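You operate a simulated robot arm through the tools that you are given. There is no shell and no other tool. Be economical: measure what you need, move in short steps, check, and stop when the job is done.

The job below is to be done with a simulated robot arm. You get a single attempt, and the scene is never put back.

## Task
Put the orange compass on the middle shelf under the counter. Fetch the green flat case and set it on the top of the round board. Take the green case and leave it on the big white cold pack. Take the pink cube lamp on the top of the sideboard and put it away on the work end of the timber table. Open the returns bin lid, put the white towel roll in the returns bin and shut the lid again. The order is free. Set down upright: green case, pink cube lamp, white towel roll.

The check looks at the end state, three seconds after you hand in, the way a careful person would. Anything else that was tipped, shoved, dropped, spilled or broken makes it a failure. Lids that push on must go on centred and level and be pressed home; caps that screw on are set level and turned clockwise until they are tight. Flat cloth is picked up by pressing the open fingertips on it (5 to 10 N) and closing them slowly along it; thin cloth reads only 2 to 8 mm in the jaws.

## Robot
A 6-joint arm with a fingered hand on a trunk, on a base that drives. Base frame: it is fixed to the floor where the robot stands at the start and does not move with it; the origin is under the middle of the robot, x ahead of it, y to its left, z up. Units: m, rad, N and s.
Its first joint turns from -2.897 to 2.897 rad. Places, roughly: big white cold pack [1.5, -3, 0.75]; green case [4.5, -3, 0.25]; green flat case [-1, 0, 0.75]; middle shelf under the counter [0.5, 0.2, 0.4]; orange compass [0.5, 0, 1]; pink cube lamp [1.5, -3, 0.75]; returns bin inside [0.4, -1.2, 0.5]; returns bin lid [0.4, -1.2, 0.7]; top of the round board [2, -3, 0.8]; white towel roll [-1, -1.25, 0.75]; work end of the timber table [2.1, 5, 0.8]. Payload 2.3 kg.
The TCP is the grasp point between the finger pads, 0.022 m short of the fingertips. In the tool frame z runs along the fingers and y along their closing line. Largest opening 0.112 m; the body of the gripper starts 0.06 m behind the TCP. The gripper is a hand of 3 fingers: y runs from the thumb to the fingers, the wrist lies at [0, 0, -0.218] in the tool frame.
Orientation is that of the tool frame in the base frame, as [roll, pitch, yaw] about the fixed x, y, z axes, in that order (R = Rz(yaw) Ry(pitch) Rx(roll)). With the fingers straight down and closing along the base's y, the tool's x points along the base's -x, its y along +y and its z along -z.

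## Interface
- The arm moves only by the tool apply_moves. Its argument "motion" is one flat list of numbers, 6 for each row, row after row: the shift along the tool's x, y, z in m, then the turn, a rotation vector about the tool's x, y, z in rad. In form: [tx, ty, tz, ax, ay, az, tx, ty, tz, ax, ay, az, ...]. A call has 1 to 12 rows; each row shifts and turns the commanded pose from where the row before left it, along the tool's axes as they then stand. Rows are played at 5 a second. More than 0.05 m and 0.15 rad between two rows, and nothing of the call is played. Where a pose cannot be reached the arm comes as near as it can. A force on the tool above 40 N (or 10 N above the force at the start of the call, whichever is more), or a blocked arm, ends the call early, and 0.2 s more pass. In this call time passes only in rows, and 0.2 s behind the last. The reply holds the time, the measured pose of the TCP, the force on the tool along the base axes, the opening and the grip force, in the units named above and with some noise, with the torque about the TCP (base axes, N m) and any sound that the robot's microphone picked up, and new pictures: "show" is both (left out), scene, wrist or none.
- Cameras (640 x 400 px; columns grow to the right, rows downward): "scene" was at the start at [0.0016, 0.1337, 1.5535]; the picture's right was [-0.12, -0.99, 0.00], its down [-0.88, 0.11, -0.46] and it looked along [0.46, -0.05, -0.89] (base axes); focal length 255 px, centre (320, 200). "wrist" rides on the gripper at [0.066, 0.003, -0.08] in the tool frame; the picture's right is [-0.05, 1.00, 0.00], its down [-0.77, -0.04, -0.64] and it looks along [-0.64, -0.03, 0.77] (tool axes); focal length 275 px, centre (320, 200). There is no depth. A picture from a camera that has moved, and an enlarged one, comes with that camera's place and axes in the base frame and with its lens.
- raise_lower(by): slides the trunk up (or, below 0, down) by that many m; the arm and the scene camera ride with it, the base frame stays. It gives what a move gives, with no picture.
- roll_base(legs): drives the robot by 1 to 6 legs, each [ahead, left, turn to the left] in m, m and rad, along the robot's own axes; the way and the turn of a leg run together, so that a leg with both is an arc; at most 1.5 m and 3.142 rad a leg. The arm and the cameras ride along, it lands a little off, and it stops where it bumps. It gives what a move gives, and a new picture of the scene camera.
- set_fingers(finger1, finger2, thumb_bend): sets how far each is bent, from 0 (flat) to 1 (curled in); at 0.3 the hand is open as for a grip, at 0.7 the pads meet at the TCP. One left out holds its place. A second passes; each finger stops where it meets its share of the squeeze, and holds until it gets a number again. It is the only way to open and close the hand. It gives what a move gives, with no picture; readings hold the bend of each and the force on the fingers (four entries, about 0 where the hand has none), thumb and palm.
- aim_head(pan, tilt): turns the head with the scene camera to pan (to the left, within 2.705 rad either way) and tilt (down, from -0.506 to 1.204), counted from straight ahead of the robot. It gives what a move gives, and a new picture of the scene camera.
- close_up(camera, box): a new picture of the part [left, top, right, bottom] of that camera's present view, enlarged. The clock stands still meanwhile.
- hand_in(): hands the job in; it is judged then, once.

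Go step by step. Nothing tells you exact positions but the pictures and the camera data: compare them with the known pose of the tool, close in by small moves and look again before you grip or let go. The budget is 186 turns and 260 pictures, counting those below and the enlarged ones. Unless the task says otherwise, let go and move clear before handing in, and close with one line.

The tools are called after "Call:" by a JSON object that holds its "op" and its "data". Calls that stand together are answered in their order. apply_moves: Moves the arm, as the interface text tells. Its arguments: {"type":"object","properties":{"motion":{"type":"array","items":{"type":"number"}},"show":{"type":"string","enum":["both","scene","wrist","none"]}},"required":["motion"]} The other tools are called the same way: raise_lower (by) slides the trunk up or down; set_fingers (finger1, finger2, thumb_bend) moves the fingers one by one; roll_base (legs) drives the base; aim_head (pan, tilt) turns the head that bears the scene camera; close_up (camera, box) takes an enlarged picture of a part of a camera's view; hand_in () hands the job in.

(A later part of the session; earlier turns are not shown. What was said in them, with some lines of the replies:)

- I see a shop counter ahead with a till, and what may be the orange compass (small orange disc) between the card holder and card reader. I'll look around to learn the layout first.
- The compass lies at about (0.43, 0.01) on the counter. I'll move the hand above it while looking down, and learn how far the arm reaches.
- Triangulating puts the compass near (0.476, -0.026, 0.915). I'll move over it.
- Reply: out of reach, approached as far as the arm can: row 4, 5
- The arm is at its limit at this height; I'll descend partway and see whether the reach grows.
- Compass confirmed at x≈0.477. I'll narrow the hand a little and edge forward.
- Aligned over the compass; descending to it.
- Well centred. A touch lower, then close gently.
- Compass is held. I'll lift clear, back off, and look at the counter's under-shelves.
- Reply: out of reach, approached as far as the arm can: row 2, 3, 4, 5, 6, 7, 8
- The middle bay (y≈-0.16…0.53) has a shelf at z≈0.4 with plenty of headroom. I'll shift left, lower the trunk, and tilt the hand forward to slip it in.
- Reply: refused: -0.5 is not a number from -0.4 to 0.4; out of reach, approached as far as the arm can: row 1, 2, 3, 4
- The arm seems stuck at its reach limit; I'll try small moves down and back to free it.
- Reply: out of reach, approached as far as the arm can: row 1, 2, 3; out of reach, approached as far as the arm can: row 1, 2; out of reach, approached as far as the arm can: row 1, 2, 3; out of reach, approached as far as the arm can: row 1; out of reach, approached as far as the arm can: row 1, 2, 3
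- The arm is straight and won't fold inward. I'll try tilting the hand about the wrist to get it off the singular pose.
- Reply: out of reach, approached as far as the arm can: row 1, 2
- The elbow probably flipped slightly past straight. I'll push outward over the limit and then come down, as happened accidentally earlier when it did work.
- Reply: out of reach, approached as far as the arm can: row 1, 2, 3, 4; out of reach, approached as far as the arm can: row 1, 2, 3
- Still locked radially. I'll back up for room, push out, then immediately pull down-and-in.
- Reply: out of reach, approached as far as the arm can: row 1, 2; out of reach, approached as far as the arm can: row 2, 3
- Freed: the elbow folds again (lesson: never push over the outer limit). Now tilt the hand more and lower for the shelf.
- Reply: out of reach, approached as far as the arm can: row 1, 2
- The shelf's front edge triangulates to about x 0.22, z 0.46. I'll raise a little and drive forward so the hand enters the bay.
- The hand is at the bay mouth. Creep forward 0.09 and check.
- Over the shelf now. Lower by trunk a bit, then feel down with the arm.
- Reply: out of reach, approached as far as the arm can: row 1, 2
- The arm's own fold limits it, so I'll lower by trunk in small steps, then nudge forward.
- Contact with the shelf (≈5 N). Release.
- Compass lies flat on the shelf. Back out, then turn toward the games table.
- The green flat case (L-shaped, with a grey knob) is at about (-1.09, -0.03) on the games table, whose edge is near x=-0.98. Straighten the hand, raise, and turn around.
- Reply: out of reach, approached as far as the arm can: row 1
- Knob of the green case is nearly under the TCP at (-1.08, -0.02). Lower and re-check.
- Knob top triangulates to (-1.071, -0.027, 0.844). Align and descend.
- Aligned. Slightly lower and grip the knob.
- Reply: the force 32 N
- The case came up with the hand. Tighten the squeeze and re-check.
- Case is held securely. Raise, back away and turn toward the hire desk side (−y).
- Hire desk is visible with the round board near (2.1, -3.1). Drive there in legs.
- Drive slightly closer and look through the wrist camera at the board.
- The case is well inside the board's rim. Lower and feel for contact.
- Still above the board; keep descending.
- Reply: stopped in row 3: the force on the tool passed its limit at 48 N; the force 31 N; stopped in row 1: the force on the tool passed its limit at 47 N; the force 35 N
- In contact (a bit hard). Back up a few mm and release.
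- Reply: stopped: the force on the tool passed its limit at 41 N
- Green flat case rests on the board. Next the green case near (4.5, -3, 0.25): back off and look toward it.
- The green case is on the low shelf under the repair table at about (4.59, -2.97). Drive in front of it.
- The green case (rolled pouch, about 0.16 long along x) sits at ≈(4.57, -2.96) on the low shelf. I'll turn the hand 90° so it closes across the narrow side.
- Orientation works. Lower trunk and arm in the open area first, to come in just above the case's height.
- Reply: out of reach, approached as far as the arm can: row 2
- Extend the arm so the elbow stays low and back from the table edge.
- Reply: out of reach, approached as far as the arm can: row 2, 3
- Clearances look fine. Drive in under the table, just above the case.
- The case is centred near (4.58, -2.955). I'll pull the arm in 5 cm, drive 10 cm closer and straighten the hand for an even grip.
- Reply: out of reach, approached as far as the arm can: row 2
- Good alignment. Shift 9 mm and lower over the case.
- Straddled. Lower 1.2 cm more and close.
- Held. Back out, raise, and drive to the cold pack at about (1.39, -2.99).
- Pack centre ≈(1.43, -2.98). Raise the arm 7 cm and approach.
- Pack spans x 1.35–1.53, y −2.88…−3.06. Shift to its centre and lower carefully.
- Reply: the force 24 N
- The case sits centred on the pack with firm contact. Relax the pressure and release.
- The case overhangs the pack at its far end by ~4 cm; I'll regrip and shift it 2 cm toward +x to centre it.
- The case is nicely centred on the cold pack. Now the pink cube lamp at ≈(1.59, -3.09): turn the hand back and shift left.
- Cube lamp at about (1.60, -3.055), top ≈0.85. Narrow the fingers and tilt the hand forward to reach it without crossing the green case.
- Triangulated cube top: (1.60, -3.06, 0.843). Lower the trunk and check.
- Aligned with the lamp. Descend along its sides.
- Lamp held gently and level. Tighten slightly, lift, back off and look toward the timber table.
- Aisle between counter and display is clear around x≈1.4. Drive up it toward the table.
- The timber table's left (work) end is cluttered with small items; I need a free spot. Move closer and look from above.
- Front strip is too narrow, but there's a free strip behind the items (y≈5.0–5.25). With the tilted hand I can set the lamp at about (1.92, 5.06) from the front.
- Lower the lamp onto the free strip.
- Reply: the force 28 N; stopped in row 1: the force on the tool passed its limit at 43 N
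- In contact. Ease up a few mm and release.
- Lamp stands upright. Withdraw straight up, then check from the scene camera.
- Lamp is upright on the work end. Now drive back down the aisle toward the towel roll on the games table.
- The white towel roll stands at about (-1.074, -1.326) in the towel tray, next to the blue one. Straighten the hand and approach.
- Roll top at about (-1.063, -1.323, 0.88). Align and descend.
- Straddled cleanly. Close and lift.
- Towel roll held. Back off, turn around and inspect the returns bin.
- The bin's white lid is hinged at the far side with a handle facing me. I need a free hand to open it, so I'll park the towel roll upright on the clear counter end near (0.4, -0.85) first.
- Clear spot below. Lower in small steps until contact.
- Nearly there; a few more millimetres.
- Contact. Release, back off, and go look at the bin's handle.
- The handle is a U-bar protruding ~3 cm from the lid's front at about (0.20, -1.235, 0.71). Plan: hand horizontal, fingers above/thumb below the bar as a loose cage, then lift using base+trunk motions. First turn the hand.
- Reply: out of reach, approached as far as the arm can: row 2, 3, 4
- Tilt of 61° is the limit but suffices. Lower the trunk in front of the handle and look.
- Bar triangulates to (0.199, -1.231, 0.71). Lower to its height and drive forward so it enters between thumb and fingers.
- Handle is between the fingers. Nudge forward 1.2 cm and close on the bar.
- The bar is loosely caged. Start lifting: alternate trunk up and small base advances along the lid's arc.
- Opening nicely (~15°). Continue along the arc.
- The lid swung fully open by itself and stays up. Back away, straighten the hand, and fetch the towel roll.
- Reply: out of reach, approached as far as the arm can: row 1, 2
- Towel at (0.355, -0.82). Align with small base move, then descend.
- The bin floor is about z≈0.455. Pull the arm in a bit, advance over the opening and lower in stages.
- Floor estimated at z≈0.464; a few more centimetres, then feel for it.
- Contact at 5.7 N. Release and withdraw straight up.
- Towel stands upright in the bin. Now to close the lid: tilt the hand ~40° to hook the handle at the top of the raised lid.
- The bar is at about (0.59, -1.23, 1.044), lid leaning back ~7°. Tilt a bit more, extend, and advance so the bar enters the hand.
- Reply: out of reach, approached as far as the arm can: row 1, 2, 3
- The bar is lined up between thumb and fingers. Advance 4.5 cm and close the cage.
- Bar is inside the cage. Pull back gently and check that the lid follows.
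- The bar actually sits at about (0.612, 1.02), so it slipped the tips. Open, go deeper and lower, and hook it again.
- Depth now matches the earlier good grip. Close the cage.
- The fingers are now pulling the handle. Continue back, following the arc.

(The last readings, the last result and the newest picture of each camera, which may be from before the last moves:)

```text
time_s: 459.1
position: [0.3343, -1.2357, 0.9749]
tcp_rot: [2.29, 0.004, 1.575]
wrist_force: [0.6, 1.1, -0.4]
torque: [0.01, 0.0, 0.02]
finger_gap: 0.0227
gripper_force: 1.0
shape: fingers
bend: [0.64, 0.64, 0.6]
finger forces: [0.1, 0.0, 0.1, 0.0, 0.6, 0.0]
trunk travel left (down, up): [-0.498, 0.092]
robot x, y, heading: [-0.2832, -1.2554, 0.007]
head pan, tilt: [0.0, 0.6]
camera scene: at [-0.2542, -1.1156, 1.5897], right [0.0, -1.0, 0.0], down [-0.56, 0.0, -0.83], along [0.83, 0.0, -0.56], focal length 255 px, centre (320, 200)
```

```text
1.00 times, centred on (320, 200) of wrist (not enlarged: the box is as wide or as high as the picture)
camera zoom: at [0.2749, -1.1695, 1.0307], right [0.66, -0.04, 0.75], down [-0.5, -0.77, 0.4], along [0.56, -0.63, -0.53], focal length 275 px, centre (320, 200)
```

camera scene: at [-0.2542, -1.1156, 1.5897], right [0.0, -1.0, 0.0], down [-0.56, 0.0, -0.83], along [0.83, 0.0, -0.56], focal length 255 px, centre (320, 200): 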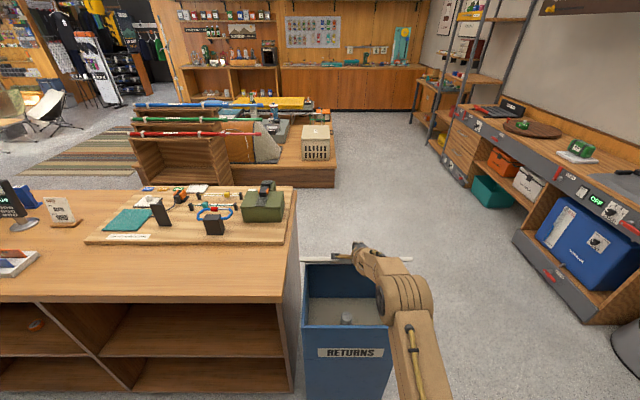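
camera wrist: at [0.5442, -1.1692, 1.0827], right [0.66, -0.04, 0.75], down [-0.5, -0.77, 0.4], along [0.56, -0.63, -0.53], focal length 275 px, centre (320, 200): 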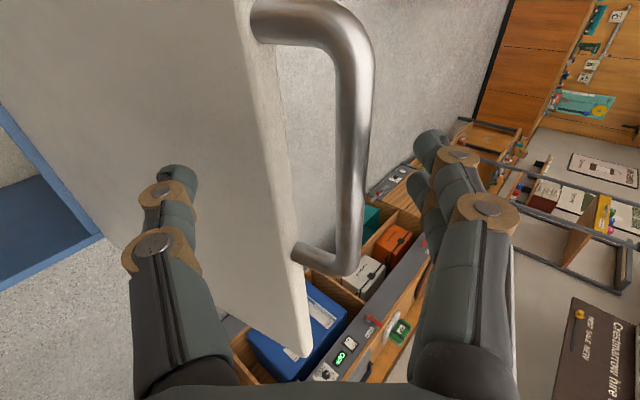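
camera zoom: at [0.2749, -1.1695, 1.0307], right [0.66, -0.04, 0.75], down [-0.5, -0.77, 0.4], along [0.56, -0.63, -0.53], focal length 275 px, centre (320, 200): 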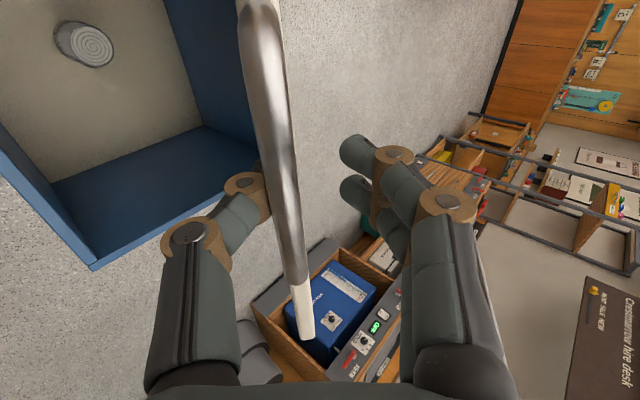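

Call:
{"op": "raise_lower", "data": {"by": -0.025}}

Call:
{"op": "roll_base", "data": {"legs": [[-0.03, 0, 0]]}}

Call:
{"op": "raise_lower", "data": {"by": -0.035}}

Call:
{"op": "roll_base", "data": {"legs": [[-0.03, 0, 0]]}}

Call:
{"op": "raise_lower", "data": {"by": -0.035}}

Call:
{"op": "roll_base", "data": {"legs": [[-0.025, 0, 0]]}}

Call:
{"op": "close_up", "data": {"camera": "wrist", "box": [0, 0, 640, 400]}}

```text
time_s: 459.8
position: [0.3294, -1.2341, 0.9531]
tcp_rot: [2.286, 0.002, 1.576]
wrist_force: [-15.3, -1.0, 17.8]
torque: [0.01, 0.03, 0.0]
finger_gap: 0.0077
gripper_force: 11.6
shape: fingers
bend: [0.64, 0.64, 0.71]
finger forces: [0.0, 0.0, 0.0, 0.1, 22.7, 0.0]
trunk travel left (down, up): [-0.473, 0.117]
robot x, y, heading: [-0.2794, -1.2554, 0.009]
head pan, tilt: [0.0, 0.6]
```

```text
time_s: 460.6
position: [0.3038, -1.2355, 0.9495]
tcp_rot: [2.291, 0.002, 1.578]
wrist_force: [0.7, -0.6, -1.9]
torque: [0.01, -0.02, 0.03]
finger_gap: 0.0229
gripper_force: 0.9
shape: fingers
bend: [0.64, 0.64, 0.6]
finger forces: [0.0, 0.1, 0.1, 0.0, 1.0, 0.1]
trunk travel left (down, up): [-0.473, 0.117]
robot x, y, heading: [-0.3141, -1.2551, 0.006]
head pan, tilt: [0.0, 0.6]
camera scene: at [-0.2843, -1.1156, 1.5647], right [0.0, -1.0, 0.0], down [-0.56, 0.0, -0.83], along [0.83, 0.0, -0.56], focal length 255 px, centre (320, 200)
```

scene: 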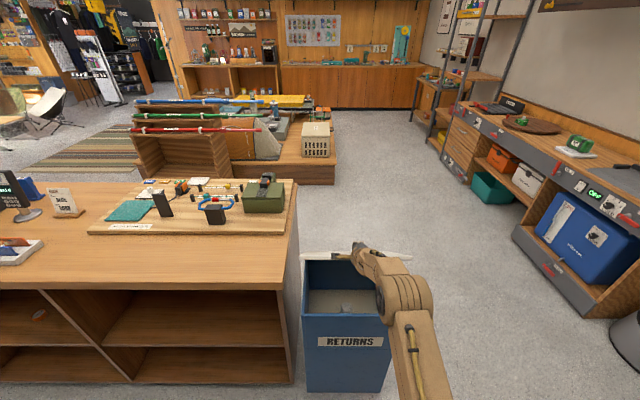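

```text
time_s: 461.4
position: [0.2982, -1.235, 0.9209]
tcp_rot: [2.284, 0.003, 1.578]
wrist_force: [-23.7, -0.2, 20.0]
torque: [-0.03, 0.23, -0.03]
finger_gap: 0.0095
gripper_force: 15.7
shape: fingers
bend: [0.64, 0.64, 0.69]
finger forces: [0.1, 0.1, 0.0, 0.0, 31.1, 0.0]
trunk travel left (down, up): [-0.438, 0.152]
robot x, y, heading: [-0.3113, -1.2567, 0.001]
head pan, tilt: [0.0, 0.6]
```

```text
time_s: 462.3
position: [0.2747, -1.2357, 0.9149]
tcp_rot: [2.29, 0.004, 1.576]
wrist_force: [0.0, 0.3, -1.8]
torque: [0.0, -0.01, -0.02]
finger_gap: 0.0233
gripper_force: 0.6
shape: fingers
bend: [0.64, 0.64, 0.59]
finger forces: [0.1, 0.0, 0.0, 0.1, 1.2, 0.1]
trunk travel left (down, up): [-0.438, 0.152]
robot x, y, heading: [-0.3386, -1.2597, 0.007]
head pan, tilt: [0.0, 0.6]
camera scene: at [-0.3144, -1.1158, 1.5297], right [0.0, -1.0, 0.0], down [-0.56, 0.0, -0.83], along [0.83, 0.0, -0.56], focal length 255 px, centre (320, 200)
```

scene: 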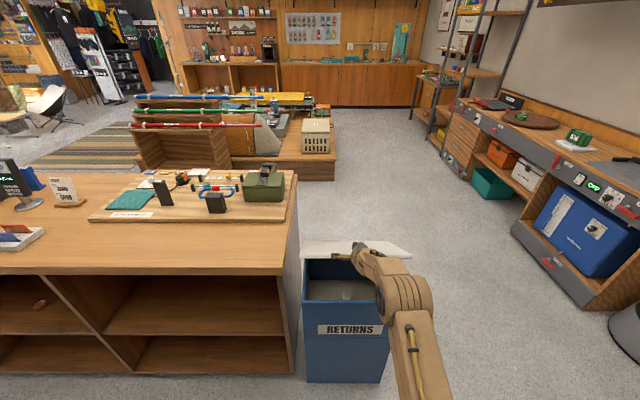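

```text
time_s: 463.1
position: [0.2733, -1.2359, 0.879]
tcp_rot: [2.291, 0.002, 1.577]
wrist_force: [-1.0, 0.5, 0.1]
torque: [0.02, 0.02, -0.01]
finger_gap: 0.0238
gripper_force: 1.1
shape: fingers
bend: [0.64, 0.64, 0.6]
finger forces: [0.0, 0.1, 0.0, 0.1, 1.1, 0.0]
trunk travel left (down, up): [-0.403, 0.187]
robot x, y, heading: [-0.3404, -1.2573, 0.005]
head pan, tilt: [0.0, 0.6]
```

```text
time_s: 463.9
position: [0.2486, -1.235, 0.879]
tcp_rot: [2.292, 0.005, 1.577]
wrist_force: [0.5, 0.0, -1.6]
torque: [-0.01, 0.0, 0.02]
finger_gap: 0.0237
gripper_force: 0.9
shape: fingers
bend: [0.64, 0.64, 0.59]
finger forces: [0.0, 0.0, 0.1, 0.0, 1.5, 0.0]
trunk travel left (down, up): [-0.403, 0.187]
robot x, y, heading: [-0.3651, -1.2562, 0.004]
head pan, tilt: [0.0, 0.6]
camera scene: at [-0.3394, -1.1159, 1.4948], right [0.01, -1.0, 0.0], down [-0.56, 0.0, -0.83], along [0.83, 0.0, -0.56], focal length 255 px, centre (320, 200)
```

scene: 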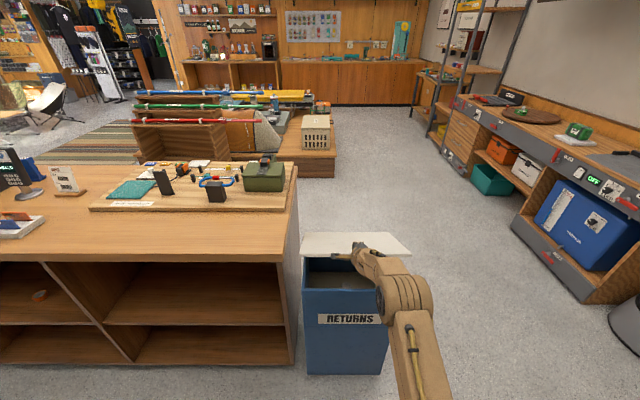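

```text
1.00 times, centred on (320, 200) of wrist (not enlarged: the box is as wide or as high as the picture)
camera zoom: at [0.1895, -1.1695, 0.9353], right [0.66, -0.04, 0.75], down [-0.5, -0.77, 0.4], along [0.56, -0.63, -0.53], focal length 275 px, centre (320, 200)
```

zoom: 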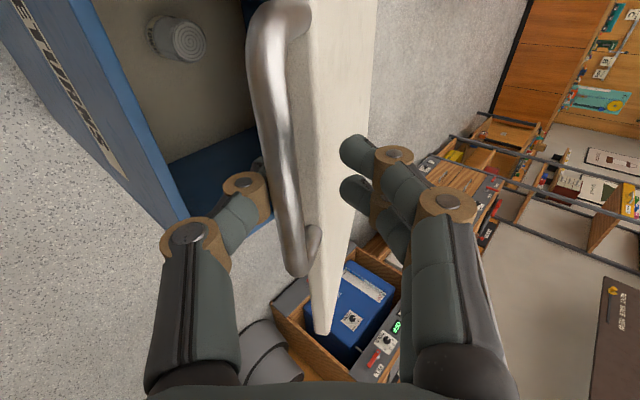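

Call:
{"op": "roll_base", "data": {"legs": [[-0.018, 0, 0]]}}

Call:
{"op": "raise_lower", "data": {"by": -0.04}}

Call:
{"op": "roll_base", "data": {"legs": [[-0.015, 0, 0]]}}

Call:
{"op": "raise_lower", "data": {"by": -0.04}}

Call:
{"op": "close_up", "data": {"camera": "wrist", "box": [0, 0, 640, 400]}}

```text
time_s: 464.6
position: [0.2281, -1.2355, 0.8799]
tcp_rot: [2.29, 0.003, 1.576]
wrist_force: [-11.7, -0.4, 3.4]
torque: [0.0, 0.34, -0.01]
finger_gap: 0.026
gripper_force: 5.8
shape: fingers
bend: [0.64, 0.64, 0.6]
finger forces: [0.1, 0.1, 0.0, 0.0, 11.7, 0.0]
trunk travel left (down, up): [-0.403, 0.187]
robot x, y, heading: [-0.3836, -1.2546, 0.004]
head pan, tilt: [0.0, 0.6]
camera scene: at [-0.3609, -1.116, 1.4949], right [0.0, -1.0, 0.0], down [-0.56, 0.0, -0.83], along [0.83, 0.0, -0.56], focal length 255 px, centre (320, 200)
```

scene: 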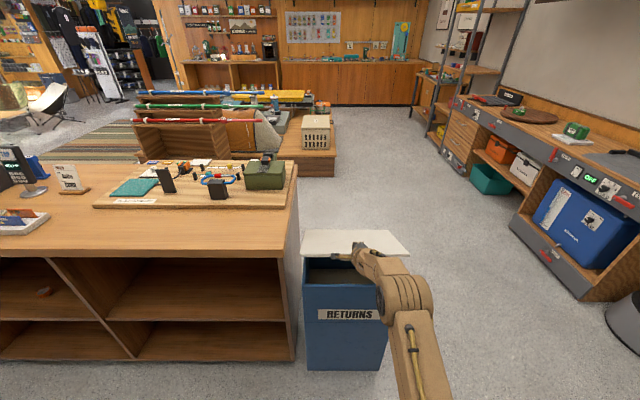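

```text
time_s: 465.5
position: [0.2317, -1.2368, 0.8391]
tcp_rot: [2.294, 0.004, 1.577]
wrist_force: [-1.3, -0.7, -1.8]
torque: [-0.03, 0.02, 0.0]
finger_gap: 0.0239
gripper_force: 1.0
shape: fingers
bend: [0.64, 0.64, 0.59]
finger forces: [0.1, 0.0, 0.1, 0.0, 1.6, 0.1]
trunk travel left (down, up): [-0.363, 0.227]
robot x, y, heading: [-0.3862, -1.2599, 0.005]
head pan, tilt: [0.0, 0.6]
```

```text
time_s: 466.2
position: [0.2151, -1.2363, 0.8404]
tcp_rot: [2.291, 0.004, 1.575]
wrist_force: [-3.2, -0.3, -1.2]
torque: [-0.03, 0.05, -0.02]
finger_gap: 0.0253
gripper_force: 1.4
shape: fingers
bend: [0.64, 0.64, 0.59]
finger forces: [0.1, 0.0, 0.1, 0.0, 2.7, 0.0]
trunk travel left (down, up): [-0.363, 0.227]
robot x, y, heading: [-0.3984, -1.2574, 0.004]
head pan, tilt: [0.0, 0.6]
camera scene: at [-0.3736, -1.1161, 1.4548], right [0.0, -1.0, 0.0], down [-0.56, 0.0, -0.83], along [0.83, 0.0, -0.56], focal length 255 px, centre (320, 200)
```

scene: 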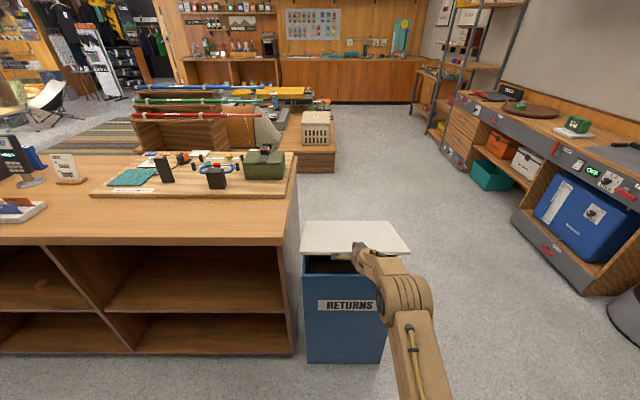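

```text
time_s: 467.1
position: [0.2157, -1.2363, 0.7998]
tcp_rot: [2.294, 0.003, 1.578]
wrist_force: [-2.0, 0.3, -1.8]
torque: [0.03, 0.07, -0.04]
finger_gap: 0.0251
gripper_force: 0.7
shape: fingers
bend: [0.64, 0.64, 0.59]
finger forces: [0.0, 0.0, 0.1, 0.0, 2.7, 0.0]
trunk travel left (down, up): [-0.323, 0.267]
robot x, y, heading: [-0.4016, -1.2586, 0.005]
head pan, tilt: [0.0, 0.6]
```

```text
1.00 times, centred on (320, 200) of wrist (not enlarged: the box is as wide or as high as the picture)
camera zoom: at [0.1557, -1.17, 0.8547], right [0.66, -0.04, 0.75], down [-0.5, -0.77, 0.4], along [0.56, -0.63, -0.53], focal length 275 px, centre (320, 200)
```

zoom: 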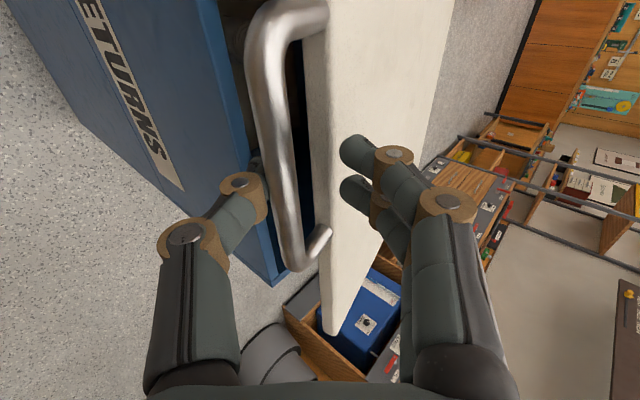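

Call:
{"op": "roll_base", "data": {"legs": [[-0.013, 0, 0]]}}

Call:
{"op": "raise_lower", "data": {"by": -0.04}}

Call:
{"op": "roll_base", "data": {"legs": [[-0.006, 0, 0]]}}

Call:
{"op": "raise_lower", "data": {"by": -0.035}}

Call:
{"op": "close_up", "data": {"camera": "wrist", "box": [0, 0, 640, 400]}}

```text
time_s: 467.8
position: [0.2011, -1.2366, 0.7995]
tcp_rot: [2.291, 0.005, 1.577]
wrist_force: [-5.6, 0.4, -1.5]
torque: [0.01, 0.2, 0.02]
finger_gap: 0.0291
gripper_force: 2.8
shape: fingers
bend: [0.64, 0.64, 0.58]
finger forces: [0.0, 0.0, 0.0, 0.0, 5.3, 0.0]
trunk travel left (down, up): [-0.323, 0.267]
robot x, y, heading: [-0.4113, -1.2577, 0.002]
head pan, tilt: [0.0, 0.6]
camera scene: at [-0.3868, -1.1162, 1.4148], right [0.0, -1.0, 0.0], down [-0.56, 0.0, -0.83], along [0.83, 0.0, -0.56], focal length 255 px, centre (320, 200)
```

scene: 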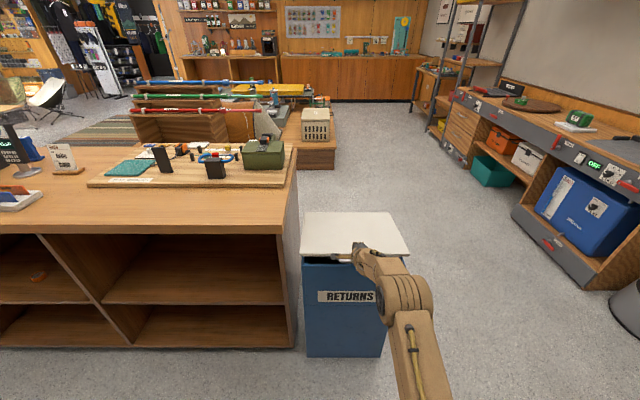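

```text
time_s: 468.7
position: [0.2012, -1.2359, 0.7592]
tcp_rot: [2.291, 0.003, 1.576]
wrist_force: [-10.6, -0.1, -2.9]
torque: [0.01, 0.43, 0.01]
finger_gap: 0.0352
gripper_force: 4.5
shape: fingers
bend: [0.64, 0.64, 0.56]
finger forces: [0.0, 0.0, 0.0, 0.0, 9.3, 0.0]
trunk travel left (down, up): [-0.283, 0.307]
robot x, y, heading: [-0.4152, -1.2568, 0.002]
head pan, tilt: [0.0, 0.6]
```

```text
time_s: 469.4
position: [0.1967, -1.2362, 0.759]
tcp_rot: [2.291, 0.005, 1.576]
wrist_force: [0.0, 0.0, -0.7]
torque: [0.01, 0.01, 0.01]
finger_gap: 0.0225
gripper_force: 0.1
shape: fingers
bend: [0.64, 0.64, 0.6]
finger forces: [0.0, 0.0, 0.0, 0.0, 0.0, 0.0]
trunk travel left (down, up): [-0.283, 0.307]
robot x, y, heading: [-0.4179, -1.2558, 0.005]
head pan, tilt: [0.0, 0.6]
camera scene: at [-0.392, -1.1162, 1.3748], right [0.0, -1.0, 0.0], down [-0.56, 0.0, -0.83], along [0.83, 0.0, -0.56], focal length 255 px, centre (320, 200)
```

scene: 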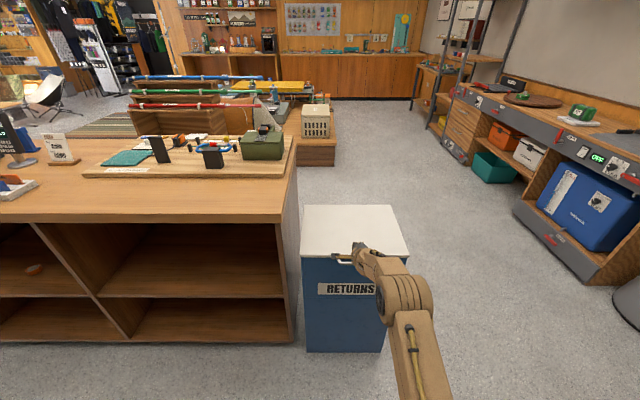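

```text
time_s: 470.2
position: [0.193, -1.2373, 0.7289]
tcp_rot: [2.286, 0.004, 1.575]
wrist_force: [-12.6, -0.2, 21.1]
torque: [0.04, 0.0, 0.03]
finger_gap: 0.004
gripper_force: 12.1
shape: fingers
bend: [0.64, 0.64, 0.76]
finger forces: [0.1, 0.0, 0.0, 0.0, 24.0, 0.0]
trunk travel left (down, up): [-0.248, 0.342]
robot x, y, heading: [-0.4209, -1.2585, 0.004]
head pan, tilt: [0.0, 0.6]
```

```text
1.00 times, centred on (320, 200) of wrist (not enlarged: the box is as wide or as high as the picture)
camera zoom: at [0.1334, -1.1703, 0.7835], right [0.66, -0.04, 0.75], down [-0.5, -0.77, 0.39], along [0.57, -0.63, -0.53], focal length 275 px, centre (320, 200)
```

zoom: 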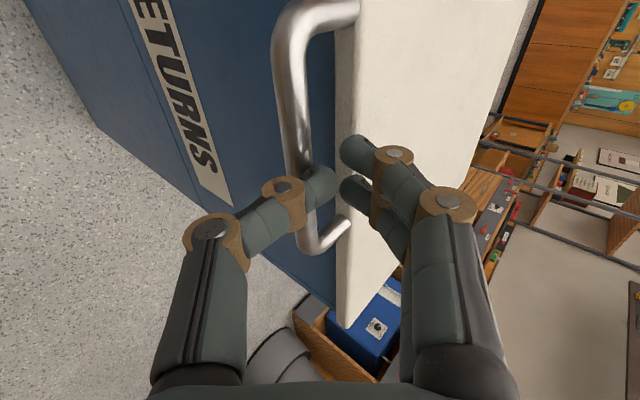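

The bar slid off at the last few centimetres and the lid is down. Raise clear, back off and inspect.

Call:
{"op": "raise_lower", "data": {"by": 0.03}}

Call:
{"op": "set_fingers", "data": {"finger1": 0.42, "finger2": 0.42, "thumb_bend": 0.6}}

Call:
{"op": "raise_lower", "data": {"by": 0.15}}

Call:
{"op": "roll_base", "data": {"legs": [[-0.2, 0, 0]]}}

Call:
{"op": "close_up", "data": {"camera": "scene", "box": [260, 160, 460, 320]}}

Call:
{"op": "close_up", "data": {"camera": "wrist", "box": [0, 0, 640, 400]}}

```text
time_s: 470.9
position: [0.1959, -1.2364, 0.7533]
tcp_rot: [2.292, 0.005, 1.576]
wrist_force: [0.5, 1.2, -0.6]
torque: [-0.03, 0.04, 0.02]
finger_gap: 0.0217
gripper_force: 0.0
shape: fingers
bend: [0.64, 0.64, 0.6]
finger forces: [0.1, 0.0, 0.0, 0.1, 0.0, 0.0]
trunk travel left (down, up): [-0.278, 0.312]
robot x, y, heading: [-0.4162, -1.2611, 0.009]
head pan, tilt: [0.0, 0.6]
```

```text
time_s: 471.9
position: [0.1959, -1.2365, 0.7539]
tcp_rot: [2.293, 0.004, 1.576]
wrist_force: [0.7, 0.8, 0.9]
torque: [-0.01, 0.01, 0.0]
finger_gap: 0.0518
gripper_force: 0.1
shape: fingers
bend: [0.42, 0.42, 0.6]
finger forces: [0.1, 0.0, 0.1, 0.0, 0.0, 0.1]
trunk travel left (down, up): [-0.278, 0.312]
robot x, y, heading: [-0.4188, -1.2551, 0.004]
head pan, tilt: [0.0, 0.6]
```

```text
time_s: 473.7
position: [0.1962, -1.236, 0.9048]
tcp_rot: [2.295, 0.003, 1.577]
wrist_force: [0.5, 0.0, 0.9]
torque: [-0.01, -0.01, 0.01]
finger_gap: 0.052
gripper_force: 0.1
shape: fingers
bend: [0.42, 0.42, 0.6]
finger forces: [0.0, 0.0, 0.0, 0.0, 0.1, 0.0]
trunk travel left (down, up): [-0.428, 0.162]
robot x, y, heading: [-0.4179, -1.2559, -0.001]
head pan, tilt: [0.0, 0.6]
```

```text
time_s: 475.3
position: [-0.0033, -1.2359, 0.905]
tcp_rot: [2.292, 0.005, 1.575]
wrist_force: [0.1, 0.1, 0.5]
torque: [-0.02, 0.01, -0.01]
finger_gap: 0.0519
gripper_force: 0.0
shape: fingers
bend: [0.42, 0.42, 0.6]
finger forces: [0.0, 0.0, 0.0, 0.0, 0.0, 0.1]
trunk travel left (down, up): [-0.428, 0.162]
robot x, y, heading: [-0.6182, -1.2603, 0.007]
head pan, tilt: [0.0, 0.6]
camera scene: at [-0.5922, -1.117, 1.5198], right [0.0, -1.0, 0.0], down [-0.56, 0.0, -0.83], along [0.83, 0.0, -0.56], focal length 255 px, centre (320, 200)
```

scene: 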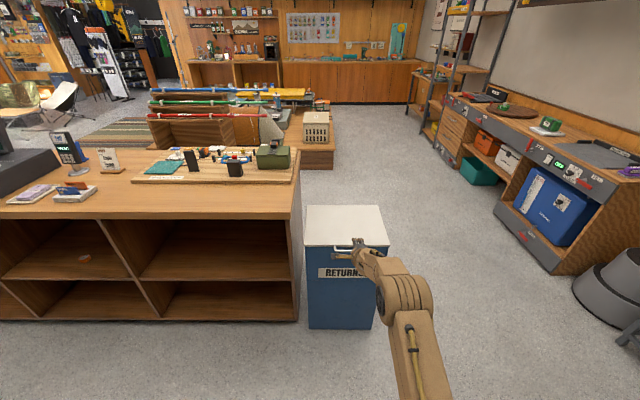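

```text
2.50 times, centred on (360, 240) of scene
camera zoom: at [-0.5922, -1.117, 1.5198], right [0.0, -1.0, 0.0], down [-0.56, 0.0, -0.83], along [0.83, 0.0, -0.56], focal length 637 px, centre (220, 100)
```

zoom: 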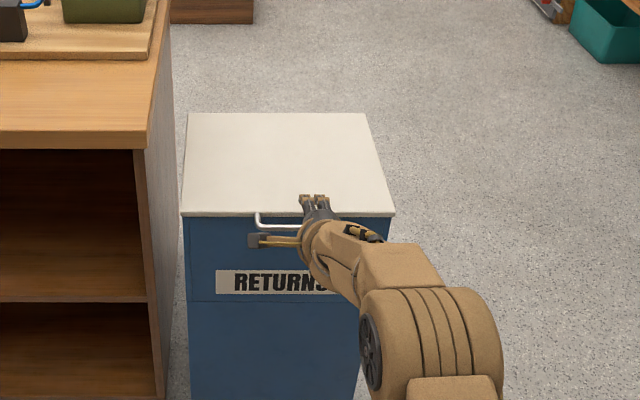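

```text
1.00 times, centred on (320, 200) of wrist (not enlarged: the box is as wide or as high as the picture)
camera zoom: at [-0.0633, -1.171, 0.9602], right [0.66, -0.04, 0.75], down [-0.5, -0.77, 0.4], along [0.56, -0.63, -0.53], focal length 275 px, centre (320, 200)
```

zoom: 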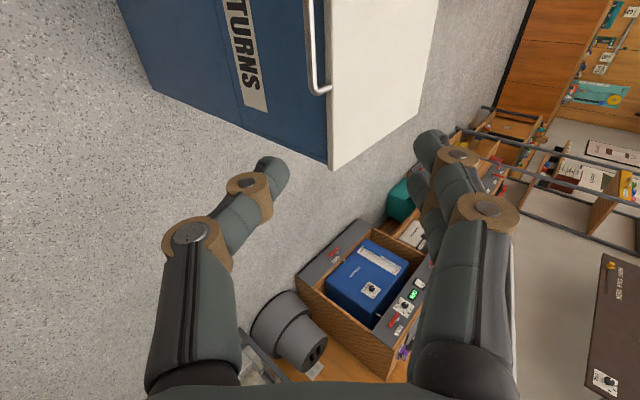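

The lid is shut flat. One last check of the compass, sideboard, and surroundings before handing in.

Call:
{"op": "close_up", "data": {"camera": "scene", "box": [0, 130, 320, 330]}}

Call:
{"op": "close_up", "data": {"camera": "scene", "box": [440, 70, 640, 200]}}

```text
2.00 times, centred on (160, 230) of scene
camera zoom: at [-0.5922, -1.117, 1.5198], right [0.0, -1.0, 0.0], down [-0.56, 0.0, -0.83], along [0.83, 0.0, -0.56], focal length 509 px, centre (640, 140)
```

zoom: 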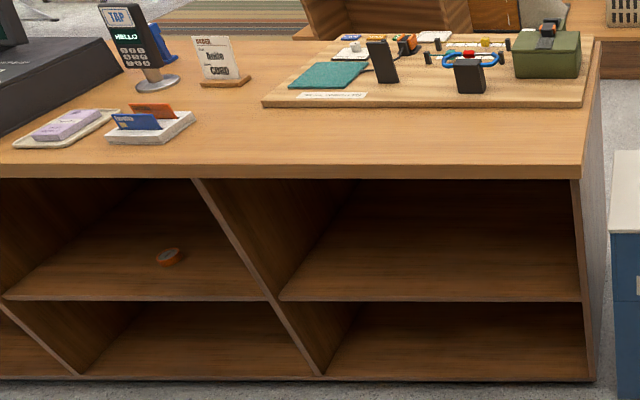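

```text
3.08 times, centred on (540, 135) of scene
camera zoom: at [-0.5922, -1.117, 1.5198], right [0.0, -1.0, 0.0], down [-0.56, 0.0, -0.83], along [0.83, 0.0, -0.56], focal length 784 px, centre (-357, 400)
```

zoom: 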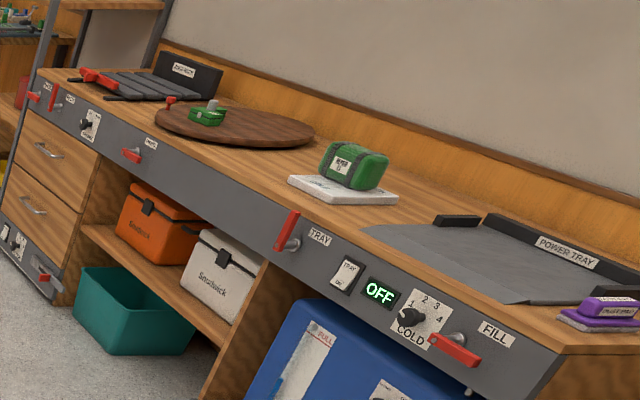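

Everything is where it belongs: the compass is on the shelf, the flat case is on the round board, the green case is on the cold pack, and the bin is shut. Handing in.

Call:
{"op": "hand_in", "data": {}}

```text
The job is handed in.
```

All five jobs are done and handed in: the compass is on the middle shelf, the flat case on the round board, the green case on the cold pack and the lamp on the timber table. The towel roll is in the returns bin with the lid shut; the lid slipped from the hand and dropped the last few centimetres while closing, but it sits flat.
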